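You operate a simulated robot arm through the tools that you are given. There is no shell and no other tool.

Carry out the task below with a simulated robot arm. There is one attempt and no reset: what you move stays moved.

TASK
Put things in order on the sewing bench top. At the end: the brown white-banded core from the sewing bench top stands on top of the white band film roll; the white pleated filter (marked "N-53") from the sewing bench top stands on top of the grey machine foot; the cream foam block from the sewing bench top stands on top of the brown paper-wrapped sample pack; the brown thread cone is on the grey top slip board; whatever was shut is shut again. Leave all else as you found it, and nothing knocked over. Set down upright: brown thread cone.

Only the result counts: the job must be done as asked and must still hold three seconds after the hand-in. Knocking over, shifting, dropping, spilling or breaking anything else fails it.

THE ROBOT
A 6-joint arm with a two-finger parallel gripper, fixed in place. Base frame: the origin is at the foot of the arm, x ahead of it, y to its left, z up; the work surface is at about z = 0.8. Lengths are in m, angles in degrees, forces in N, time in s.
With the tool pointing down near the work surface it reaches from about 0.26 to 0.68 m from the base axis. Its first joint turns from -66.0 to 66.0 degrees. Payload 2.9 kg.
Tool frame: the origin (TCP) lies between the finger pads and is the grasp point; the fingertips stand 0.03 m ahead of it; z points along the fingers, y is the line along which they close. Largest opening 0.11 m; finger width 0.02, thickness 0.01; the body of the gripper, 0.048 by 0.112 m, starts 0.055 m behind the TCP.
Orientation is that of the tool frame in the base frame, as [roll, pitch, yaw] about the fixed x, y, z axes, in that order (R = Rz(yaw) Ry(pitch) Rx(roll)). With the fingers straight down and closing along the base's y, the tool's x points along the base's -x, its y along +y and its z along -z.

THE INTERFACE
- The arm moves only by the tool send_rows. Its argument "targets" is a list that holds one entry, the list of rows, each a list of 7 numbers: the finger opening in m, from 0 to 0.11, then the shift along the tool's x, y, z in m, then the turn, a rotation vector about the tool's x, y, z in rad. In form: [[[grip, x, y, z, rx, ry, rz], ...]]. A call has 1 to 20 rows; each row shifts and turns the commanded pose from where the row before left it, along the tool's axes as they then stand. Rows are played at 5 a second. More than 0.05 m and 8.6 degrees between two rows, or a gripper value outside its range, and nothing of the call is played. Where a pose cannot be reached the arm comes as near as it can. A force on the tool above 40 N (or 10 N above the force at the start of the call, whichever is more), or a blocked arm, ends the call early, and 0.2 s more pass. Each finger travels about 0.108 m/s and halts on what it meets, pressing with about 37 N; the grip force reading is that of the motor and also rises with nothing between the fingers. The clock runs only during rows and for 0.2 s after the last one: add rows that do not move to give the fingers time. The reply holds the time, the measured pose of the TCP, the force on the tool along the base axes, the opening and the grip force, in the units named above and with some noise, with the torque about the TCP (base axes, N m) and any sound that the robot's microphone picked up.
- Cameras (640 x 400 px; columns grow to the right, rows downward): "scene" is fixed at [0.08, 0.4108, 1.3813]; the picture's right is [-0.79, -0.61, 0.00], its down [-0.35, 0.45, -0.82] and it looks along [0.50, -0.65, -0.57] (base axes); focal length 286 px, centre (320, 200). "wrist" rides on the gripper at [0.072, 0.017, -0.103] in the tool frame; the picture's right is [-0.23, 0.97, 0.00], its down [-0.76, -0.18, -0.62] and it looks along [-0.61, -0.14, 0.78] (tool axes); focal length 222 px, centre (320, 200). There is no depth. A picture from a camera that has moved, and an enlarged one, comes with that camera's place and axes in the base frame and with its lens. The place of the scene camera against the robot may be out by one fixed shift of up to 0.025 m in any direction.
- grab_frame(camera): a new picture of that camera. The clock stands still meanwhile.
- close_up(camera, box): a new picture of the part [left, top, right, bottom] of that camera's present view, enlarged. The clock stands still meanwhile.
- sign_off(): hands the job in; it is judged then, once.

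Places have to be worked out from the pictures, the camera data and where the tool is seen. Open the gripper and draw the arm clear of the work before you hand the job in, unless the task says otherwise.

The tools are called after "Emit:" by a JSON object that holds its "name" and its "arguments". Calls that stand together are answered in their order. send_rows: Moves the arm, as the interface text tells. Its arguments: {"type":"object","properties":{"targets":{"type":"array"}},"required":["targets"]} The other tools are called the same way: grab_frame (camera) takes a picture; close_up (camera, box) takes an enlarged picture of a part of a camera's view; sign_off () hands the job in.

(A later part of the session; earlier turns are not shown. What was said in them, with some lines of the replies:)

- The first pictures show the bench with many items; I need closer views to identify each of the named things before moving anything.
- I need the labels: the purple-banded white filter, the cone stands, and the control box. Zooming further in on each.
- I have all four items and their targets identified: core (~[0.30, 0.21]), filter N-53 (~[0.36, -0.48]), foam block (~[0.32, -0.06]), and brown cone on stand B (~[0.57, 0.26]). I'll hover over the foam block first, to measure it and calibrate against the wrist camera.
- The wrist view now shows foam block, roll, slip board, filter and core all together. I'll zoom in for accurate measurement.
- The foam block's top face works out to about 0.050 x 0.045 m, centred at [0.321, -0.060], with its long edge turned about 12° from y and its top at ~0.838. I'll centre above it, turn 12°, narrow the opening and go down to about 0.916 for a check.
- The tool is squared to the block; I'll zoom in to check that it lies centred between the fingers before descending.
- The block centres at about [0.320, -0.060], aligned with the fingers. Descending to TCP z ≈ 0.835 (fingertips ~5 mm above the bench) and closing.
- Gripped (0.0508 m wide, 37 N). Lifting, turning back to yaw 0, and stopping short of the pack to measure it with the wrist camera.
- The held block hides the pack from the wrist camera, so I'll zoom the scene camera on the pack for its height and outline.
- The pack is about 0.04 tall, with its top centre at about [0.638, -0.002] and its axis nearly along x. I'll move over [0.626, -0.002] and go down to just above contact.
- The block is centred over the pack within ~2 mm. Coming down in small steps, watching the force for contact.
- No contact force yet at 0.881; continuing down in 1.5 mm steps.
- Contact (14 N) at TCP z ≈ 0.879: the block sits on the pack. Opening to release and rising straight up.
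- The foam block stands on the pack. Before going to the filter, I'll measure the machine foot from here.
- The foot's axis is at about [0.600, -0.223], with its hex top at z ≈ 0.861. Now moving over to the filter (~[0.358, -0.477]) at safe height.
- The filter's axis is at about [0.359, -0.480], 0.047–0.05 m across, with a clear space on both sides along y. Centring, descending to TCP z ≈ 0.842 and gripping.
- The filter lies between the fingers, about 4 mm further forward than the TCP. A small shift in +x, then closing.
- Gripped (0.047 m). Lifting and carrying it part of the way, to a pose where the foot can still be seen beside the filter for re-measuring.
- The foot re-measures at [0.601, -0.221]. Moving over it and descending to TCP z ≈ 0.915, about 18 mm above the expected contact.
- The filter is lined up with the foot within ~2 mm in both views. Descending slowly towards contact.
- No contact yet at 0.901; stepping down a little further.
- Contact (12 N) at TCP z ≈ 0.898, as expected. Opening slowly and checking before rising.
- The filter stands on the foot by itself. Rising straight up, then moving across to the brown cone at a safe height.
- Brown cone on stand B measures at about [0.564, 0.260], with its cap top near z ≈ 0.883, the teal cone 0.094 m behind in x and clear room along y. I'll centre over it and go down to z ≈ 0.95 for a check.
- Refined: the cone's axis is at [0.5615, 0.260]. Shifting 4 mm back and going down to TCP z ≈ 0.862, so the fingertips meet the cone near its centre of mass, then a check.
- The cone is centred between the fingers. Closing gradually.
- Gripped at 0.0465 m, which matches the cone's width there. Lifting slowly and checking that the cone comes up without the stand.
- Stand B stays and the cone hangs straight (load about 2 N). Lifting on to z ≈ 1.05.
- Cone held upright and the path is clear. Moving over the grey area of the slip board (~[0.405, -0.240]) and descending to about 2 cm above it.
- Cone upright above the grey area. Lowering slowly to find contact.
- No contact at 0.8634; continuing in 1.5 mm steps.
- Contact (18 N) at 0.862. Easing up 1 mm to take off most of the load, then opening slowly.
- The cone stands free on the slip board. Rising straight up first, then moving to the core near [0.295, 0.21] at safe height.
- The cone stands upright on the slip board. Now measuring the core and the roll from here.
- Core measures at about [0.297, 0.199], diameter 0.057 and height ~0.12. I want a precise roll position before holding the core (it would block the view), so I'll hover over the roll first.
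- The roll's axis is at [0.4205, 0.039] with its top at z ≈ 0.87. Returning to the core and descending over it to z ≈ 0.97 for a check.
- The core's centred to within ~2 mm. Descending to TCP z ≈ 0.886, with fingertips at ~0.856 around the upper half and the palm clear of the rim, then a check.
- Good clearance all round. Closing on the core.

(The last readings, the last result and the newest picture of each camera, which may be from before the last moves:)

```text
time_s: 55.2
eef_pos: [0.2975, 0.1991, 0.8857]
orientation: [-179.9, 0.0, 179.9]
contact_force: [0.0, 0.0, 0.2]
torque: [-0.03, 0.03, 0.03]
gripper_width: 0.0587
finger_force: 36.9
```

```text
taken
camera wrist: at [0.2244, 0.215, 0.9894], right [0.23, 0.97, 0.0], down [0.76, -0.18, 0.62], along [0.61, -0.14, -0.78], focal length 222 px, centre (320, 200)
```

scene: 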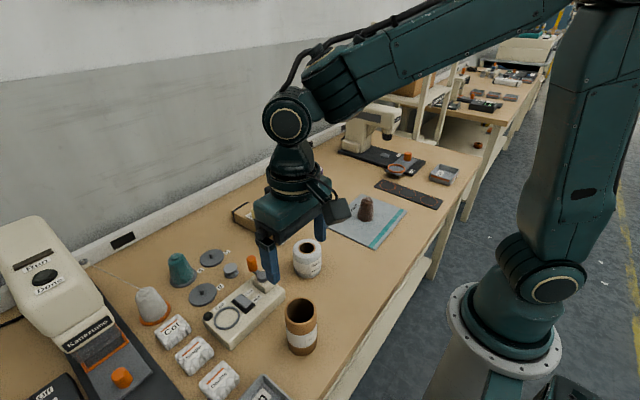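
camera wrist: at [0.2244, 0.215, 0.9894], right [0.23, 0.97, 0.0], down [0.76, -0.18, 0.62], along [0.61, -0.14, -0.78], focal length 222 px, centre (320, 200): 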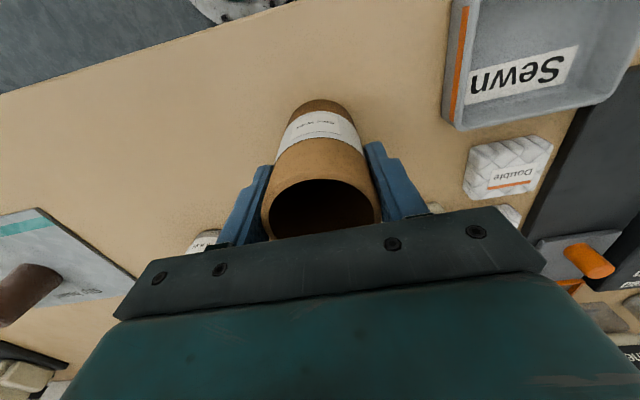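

Gripped (0.0587 m). Lifting to clear everything, then moving over the roll at [0.4205, 0.039].

Emit:
{"name": "send_rows", "arguments": {"targets": [[[0.048, 0, 0, -0.005, 0, 0, 0], [0.048, 0, 0, -0.02, 0, 0, 0], [0.048, 0, 0, -0.035, 0, 0, 0], [0.048, 0, 0, -0.04, 0, 0, 0], [0.048, 0, 0, -0.04, 0, 0, 0], [0.048, 0, 0, -0.035, 0, 0, 0], [0.048, -0.0145, -0.019, 0, 0, 0, 0], [0.048, -0.0245, -0.032, 0, 0, 0, 0], [0.048, -0.0245, -0.032, 0, 0, 0, 0], [0.048, -0.0245, -0.032, 0, 0, 0, 0], [0.048, -0.0245, -0.032, 0, 0, 0, 0], [0.048, -0.01, -0.013, 0, 0, 0, 0], [0.048, 0, 0, 0, 0, 0, 0]]]}}

Emit:
{"name": "grab_frame", "arguments": {"camera": "wrist"}}

Emit:
{"name": "grab_frame", "arguments": {"camera": "scene"}}

Emit:
{"name": "close_up", "arguments": {"camera": "scene", "box": [250, 160, 370, 290]}}

```text
time_s: 58.0
eef_pos: [0.4182, 0.0364, 1.0587]
orientation: [180.0, -0.1, -180.0]
contact_force: [0.2, 0.5, -0.2]
torque: [-0.01, -0.01, 0.05]
gripper_width: 0.0588
finger_force: 37.0
```

```text
taken
camera wrist: at [0.3461, 0.053, 1.1627], right [0.23, 0.97, 0.0], down [0.76, -0.18, 0.62], along [0.61, -0.14, -0.78], focal length 222 px, centre (320, 200)
```

wrist: 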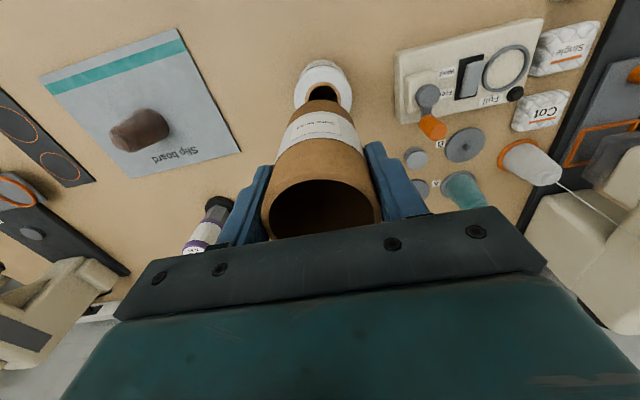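

```text
taken
```

scene: 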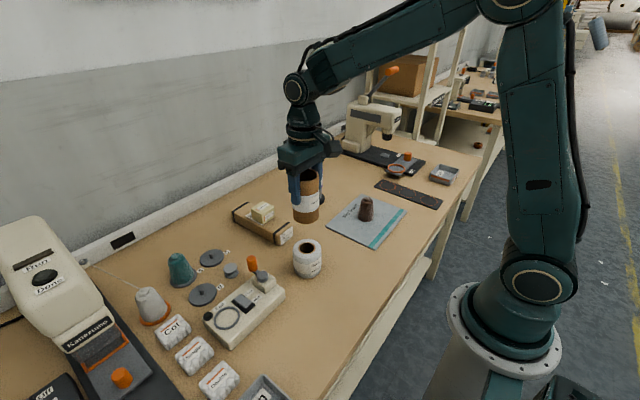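

```text
3.08 times, centred on (310, 225) of scene
camera zoom: at [0.08, 0.4108, 1.3813], right [-0.79, -0.61, 0.0], down [-0.35, 0.45, -0.82], along [0.5, -0.65, -0.57], focal length 880 px, centre (351, 123)
```

zoom: 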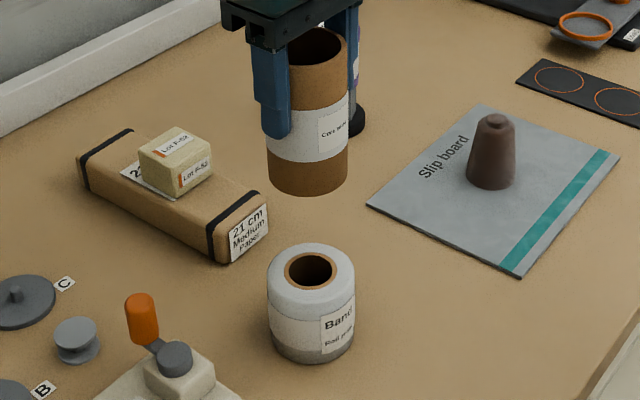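

The roll sits about 2.5 mm to +y and 2 mm to +x of the tool axis. Correcting that and descending to TCP z ≈ 0.98.

Emit:
{"name": "send_rows", "arguments": {"targets": [[[0.048, -0.002, 0.0027, 0, 0, 0, 0], [0.048, 0, 0, 0.03, 0, 0, 0], [0.048, 0, 0, 0.03, 0, 0, 0], [0.048, 0, 0, 0.018, 0, 0, 0], [0.048, 0, 0, 0, 0, 0, 0], [0.048, 0, 0, 0, 0, 0, 0]]]}}

Emit:
{"name": "grab_frame", "arguments": {"camera": "wrist"}}

Emit:
{"name": "close_up", "arguments": {"camera": "wrist", "box": [260, 40, 400, 160]}}

Emit:
{"name": "close_up", "arguments": {"camera": "scene", "box": [260, 200, 360, 290]}}

```text
time_s: 59.4
eef_pos: [0.4216, 0.0409, 0.9826]
orientation: [180.0, 0.1, 180.0]
contact_force: [0.3, 0.4, -0.5]
torque: [0.0, -0.04, 0.02]
gripper_width: 0.059
finger_force: 37.2
```

```text
taken
camera wrist: at [0.3493, 0.0569, 1.0866], right [0.23, 0.97, 0.0], down [0.76, -0.18, 0.62], along [0.61, -0.14, -0.78], focal length 222 px, centre (320, 200)
```

wrist: 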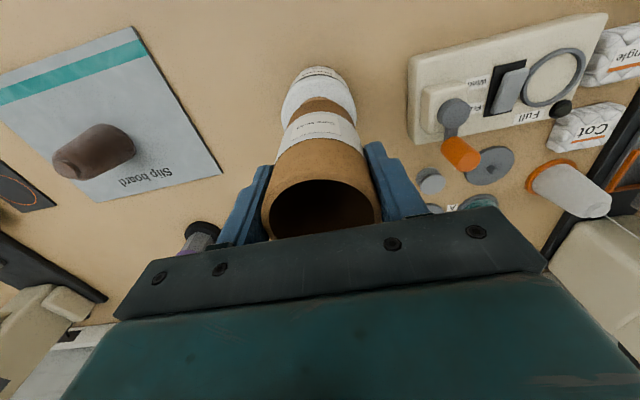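

```text
3.33 times, centred on (330, 100) of wrist
camera zoom: at [0.3493, 0.0569, 1.0866], right [0.23, 0.97, 0.0], down [0.76, -0.18, 0.62], along [0.61, -0.14, -0.78], focal length 740 px, centre (287, 533)
```

zoom: 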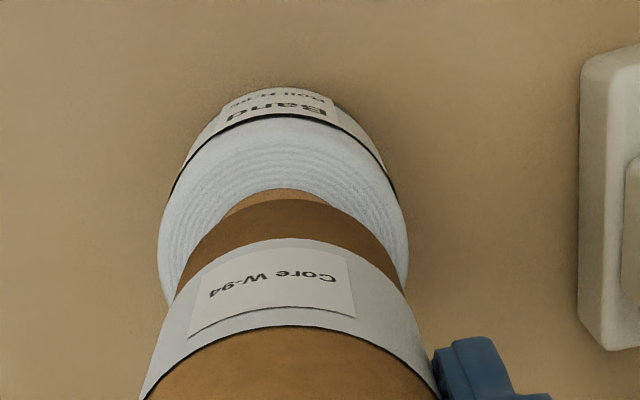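

```text
4.44 times, centred on (310, 245) of scene
camera zoom: at [0.08, 0.4108, 1.3813], right [-0.79, -0.61, 0.0], down [-0.35, 0.45, -0.82], along [0.5, -0.65, -0.57], focal length 1272 px, centre (364, 0)
```

zoom: 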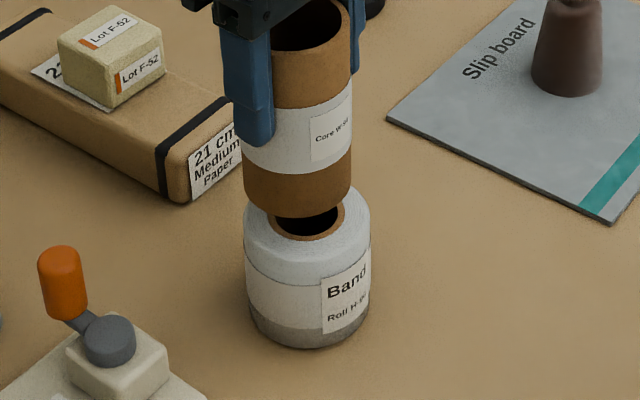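

Both views suggest the core is a few mm too far in +x. I'll zoom in more on the scene view for a finer estimate of the offset.

Emit:
{"name": "close_up", "arguments": {"camera": "scene", "box": [282, 225, 332, 275]}}

```text
8.00 times, centred on (307, 250) of scene
camera zoom: at [0.08, 0.4108, 1.3813], right [-0.79, -0.61, 0.0], down [-0.35, 0.45, -0.82], along [0.5, -0.65, -0.57], focal length 2289 px, centre (424, -200)
```

zoom: 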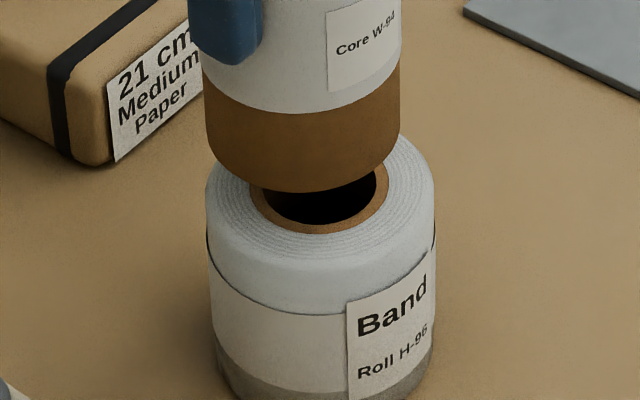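

Combining both views, the core should shift about -4 mm in x and -1 mm in y. Applying that and lowering 1 cm, then re-checking.

Emit:
{"name": "send_rows", "arguments": {"targets": [[[0.048, 0.004, -0.001, 0, 0, 0, 0], [0.048, 0, 0, 0.01, 0, 0, 0], [0.048, 0, 0, 0, 0, 0, 0]]]}}

Emit:
{"name": "close_up", "arguments": {"camera": "scene", "box": [282, 225, 332, 275]}}

Emit:
{"name": "close_up", "arguments": {"camera": "wrist", "box": [260, 40, 400, 160]}}

```text
time_s: 60.2
eef_pos: [0.418, 0.0406, 0.9716]
orientation: [-180.0, 0.0, 180.0]
contact_force: [0.2, -0.4, -0.7]
torque: [0.03, 0.04, 0.02]
gripper_width: 0.0585
finger_force: 37.3
```

```text
8.00 times, centred on (307, 250) of scene
camera zoom: at [0.08, 0.4108, 1.3813], right [-0.79, -0.61, 0.0], down [-0.35, 0.45, -0.82], along [0.5, -0.65, -0.57], focal length 2289 px, centre (424, -200)
```

zoom: 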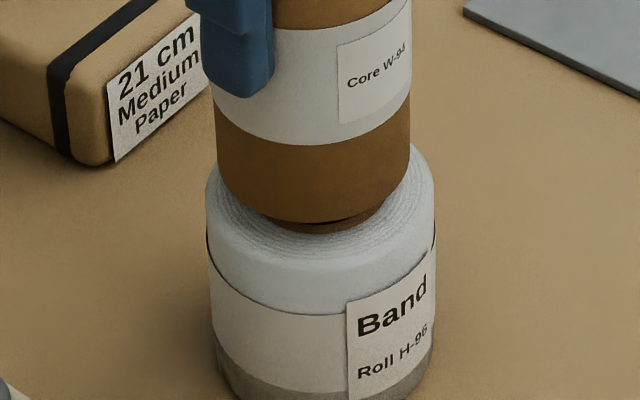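

```text
3.33 times, centred on (330, 100) of wrist
camera zoom: at [0.3458, 0.0566, 1.0759], right [0.23, 0.97, 0.0], down [0.76, -0.18, 0.62], along [0.61, -0.14, -0.78], focal length 740 px, centre (287, 533)
```

zoom: 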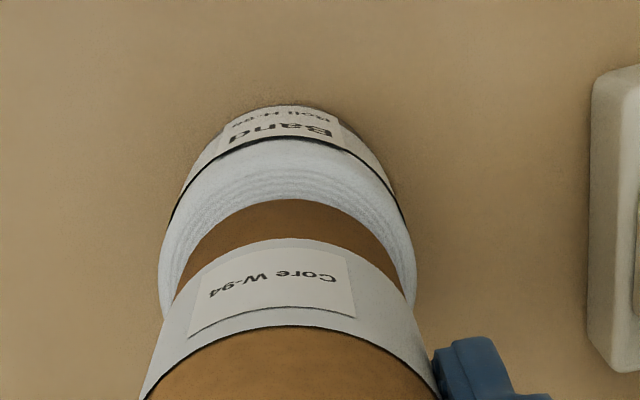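

Now within ~2 mm; one more -2 mm in x, and lowering towards contact in small steps.

Emit:
{"name": "send_rows", "arguments": {"targets": [[[0.048, 0.002, 0, 0, 0, 0, 0], [0.048, 0, 0, 0.004, 0, 0, 0], [0.048, 0, 0, 0.003, 0, 0, 0], [0.048, 0, 0, 0, 0, 0, 0]]]}}

Emit:
{"name": "close_up", "arguments": {"camera": "scene", "box": [282, 225, 332, 275]}}

```text
time_s: 61.2
eef_pos: [0.4159, 0.0413, 0.965]
orientation: [-180.0, 0.0, 180.0]
contact_force: [1.1, -0.3, -1.6]
torque: [-0.04, -0.02, -0.02]
gripper_width: 0.0588
finger_force: 37.0
```

```text
8.00 times, centred on (307, 250) of scene
camera zoom: at [0.08, 0.4108, 1.3813], right [-0.79, -0.61, 0.0], down [-0.35, 0.45, -0.82], along [0.5, -0.65, -0.57], focal length 2289 px, centre (424, -200)
```

zoom: 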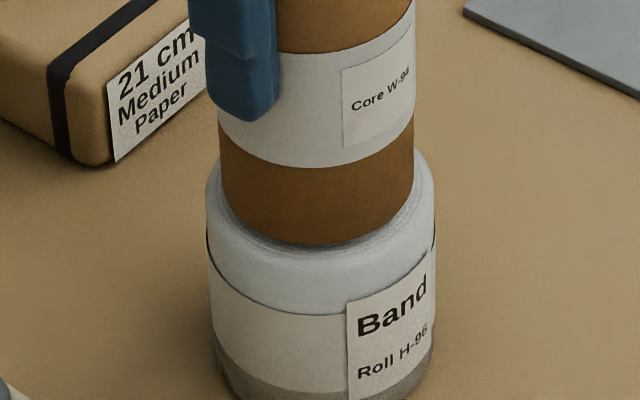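

Emit:
{"name": "send_rows", "arguments": {"targets": [[[0.048, 0, 0, 0.0015, 0, 0, 0], [0.048, 0, 0, 0.0015, 0, 0, 0], [0.048, 0, 0, 0, 0, 0, 0]]]}}

Emit:
{"name": "close_up", "arguments": {"camera": "wrist", "box": [260, 40, 400, 160]}}

```text
time_s: 62.0
eef_pos: [0.4163, 0.0404, 0.9636]
orientation: [-180.0, 0.0, 180.0]
contact_force: [0.5, -0.6, -0.6]
torque: [0.0, 0.02, 0.01]
gripper_width: 0.0587
finger_force: 37.0
```

```text
3.33 times, centred on (330, 100) of wrist
camera zoom: at [0.3436, 0.0571, 1.0655], right [0.23, 0.97, 0.0], down [0.76, -0.18, 0.62], along [0.61, -0.14, -0.78], focal length 740 px, centre (287, 533)
```

zoom: 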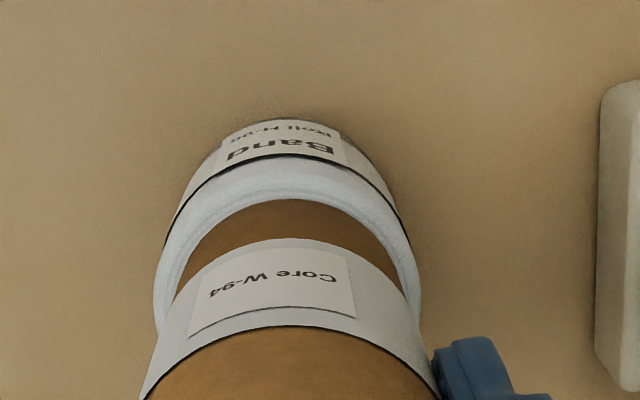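

The roll and core are concentric in the wrist view. No contact force yet; continuing down.

Emit:
{"name": "send_rows", "arguments": {"targets": [[[0.048, 0, 0, 0.0015, 0, 0, 0], [0.048, 0, 0, 0.001, 0, 0, 0], [0.048, 0, 0, 0, 0, 0, 0]]]}}

```text
time_s: 62.8
eef_pos: [0.416, 0.0403, 0.9607]
orientation: [-180.0, 0.1, -180.0]
contact_force: [-4.7, -1.4, 17.4]
torque: [-0.16, 0.5, -0.01]
gripper_width: 0.0585
finger_force: 36.9
```

Contact (17 N) at 0.961, so the core rests on the roll. Easing up 1 mm and opening slowly.

Emit:
{"name": "send_rows", "arguments": {"targets": [[[0.048, 0, 0, -0.001, 0, 0, 0], [0.057, 0, 0, 0, 0, 0, 0], [0.062, 0, 0, 0, 0, 0, 0], [0.07, 0, 0, 0, 0, 0, 0], [0.08, 0, 0, 0, 0, 0, 0], [0.09, 0, 0, 0, 0, 0, 0], [0.09, 0, 0, 0, 0, 0, 0]]]}}

Emit:
{"name": "close_up", "arguments": {"camera": "scene", "box": [260, 190, 350, 290]}}

Emit:
{"name": "grab_frame", "arguments": {"camera": "wrist"}}

```text
time_s: 64.4
eef_pos: [0.4165, 0.0411, 0.9612]
orientation: [-180.0, 0.0, -180.0]
contact_force: [0.6, -0.5, 0.1]
torque: [-0.01, -0.01, 0.0]
gripper_width: 0.09
finger_force: 0.0
```

```text
4.00 times, centred on (305, 240) of scene
camera zoom: at [0.08, 0.4108, 1.3813], right [-0.79, -0.61, 0.0], down [-0.35, 0.45, -0.82], along [0.5, -0.65, -0.57], focal length 1144 px, centre (380, 40)
```

zoom: 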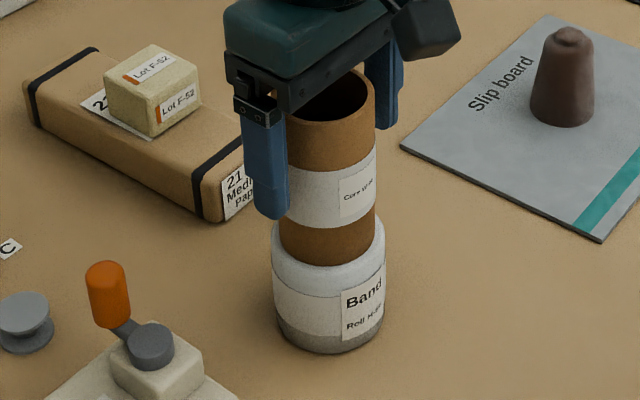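

```text
taken
camera wrist: at [0.3438, 0.0567, 1.0647], right [0.23, 0.97, 0.0], down [0.76, -0.18, 0.62], along [0.61, -0.14, -0.78], focal length 222 px, centre (320, 200)
```

wrist: 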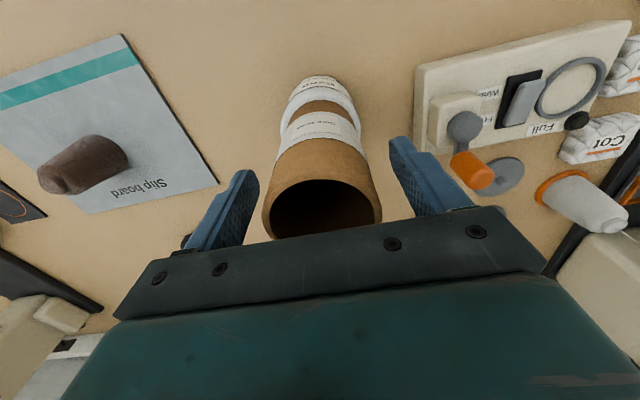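

The core stands by itself on the roll. Rising straight up well clear of it.

Emit:
{"name": "send_rows", "arguments": {"targets": [[[0.09, 0, 0, -0.01, 0, 0, 0], [0.09, 0, 0, -0.025, 0, 0, 0], [0.09, 0, 0, -0.035, 0, 0, 0], [0.09, 0, 0, -0.04, 0, 0, 0], [0.09, 0, 0, -0.04, 0, 0, 0], [0.09, 0, 0, -0.04, 0, 0, 0], [0.11, -0.02, -0.035, 0, 0, 0, 0], [0.11, -0.02, -0.035, 0, 0, 0, 0], [0.11, -0.02, -0.035, 0, 0, 0, 0], [0.11, 0, 0, 0, 0, 0, 0]]]}}

Emit:
{"name": "grab_frame", "arguments": {"camera": "scene"}}

Emit:
{"name": "grab_frame", "arguments": {"camera": "wrist"}}

Emit:
{"name": "close_up", "arguments": {"camera": "scene", "box": [220, 170, 440, 300]}}

Emit:
{"name": "close_up", "arguments": {"camera": "scene", "box": [120, 220, 340, 400]}}

```text
time_s: 66.6
eef_pos: [0.4767, -0.0647, 1.1522]
orientation: [180.0, 0.0, -179.9]
contact_force: [0.3, 0.1, 1.0]
torque: [-0.03, -0.01, 0.01]
gripper_width: 0.11
finger_force: 0.1
```

```text
taken
```

scene: 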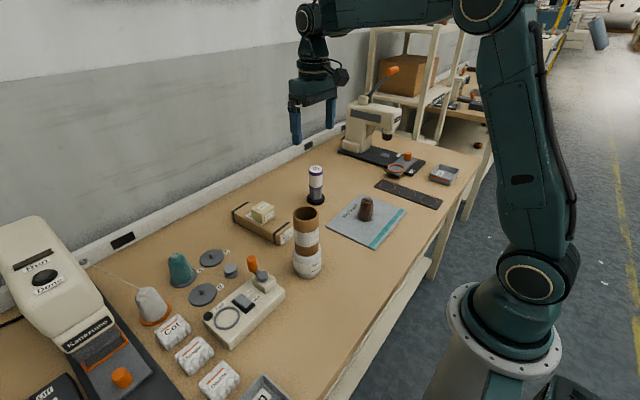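

```text
taken
camera wrist: at [0.4035, -0.0478, 1.2559], right [0.23, 0.97, 0.0], down [0.76, -0.18, 0.62], along [0.61, -0.14, -0.78], focal length 222 px, centre (320, 200)
```

wrist: 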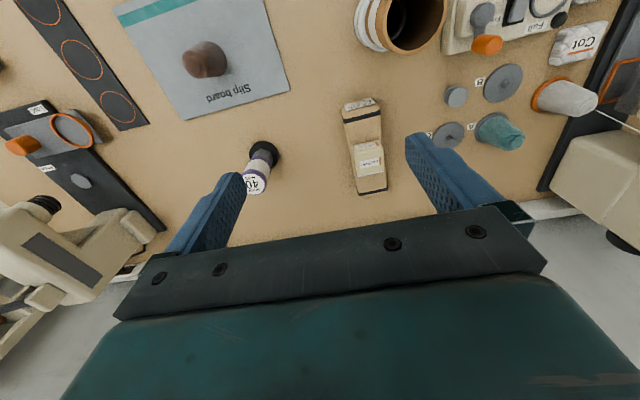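

```text
2.91 times, centred on (330, 235) of scene
camera zoom: at [0.08, 0.4107, 1.3813], right [-0.79, -0.61, 0.0], down [-0.35, 0.45, -0.82], along [0.5, -0.65, -0.57], focal length 832 px, centre (291, 98)
```

zoom: 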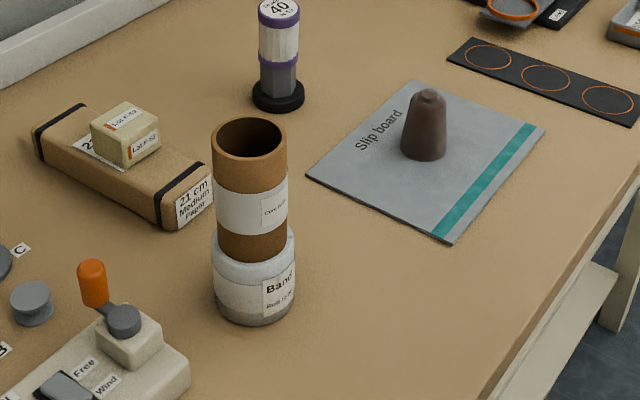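

```text
2.22 times, centred on (230, 310) of scene
camera zoom: at [0.08, 0.4107, 1.3813], right [-0.79, -0.61, 0.0], down [-0.35, 0.45, -0.82], along [0.5, -0.65, -0.57], focal length 636 px, centre (520, -44)
```

zoom: 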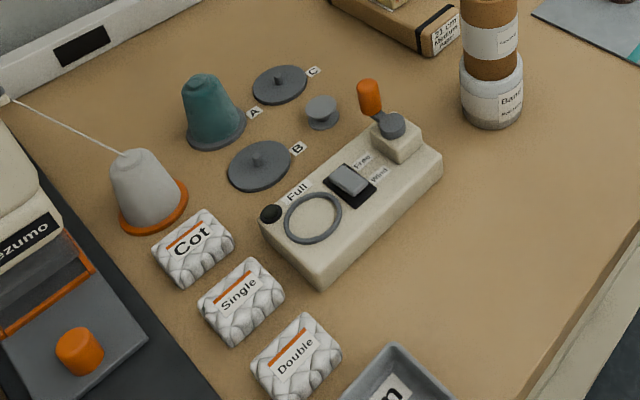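

All four placements hold: the core stands on the film roll, the filter on the machine foot, the foam block on the sample pack, and the cone upright on the slip board. Nothing else has moved, nothing was opened, the gripper is open and the arm is clear, so I'm handing the job in.

Emit:
{"name": "sign_off", "arguments": {}}

```text
The job is handed in.
```

I finished all four moves and handed the job in. The last pictures before hand-in showed everything standing as asked:

- **Core:** the brown white-banded core stands on the white band film roll, within a few millimetres of centre.
- **Filter:** the white pleated filter N-53 stands on the grey machine foot.
- **Foam block:** the cream block stands on the brown paper-wrapped sample pack.
- **Thread cone:** the brown cone stands upright on the grey part of the slip board. Its stand B stayed in place on the bench.

I saw nothing else shifted or knocked over. None of the moves needed anything opened, so there was nothing to shut again. The gripper is open and the arm is raised clear of the bench.
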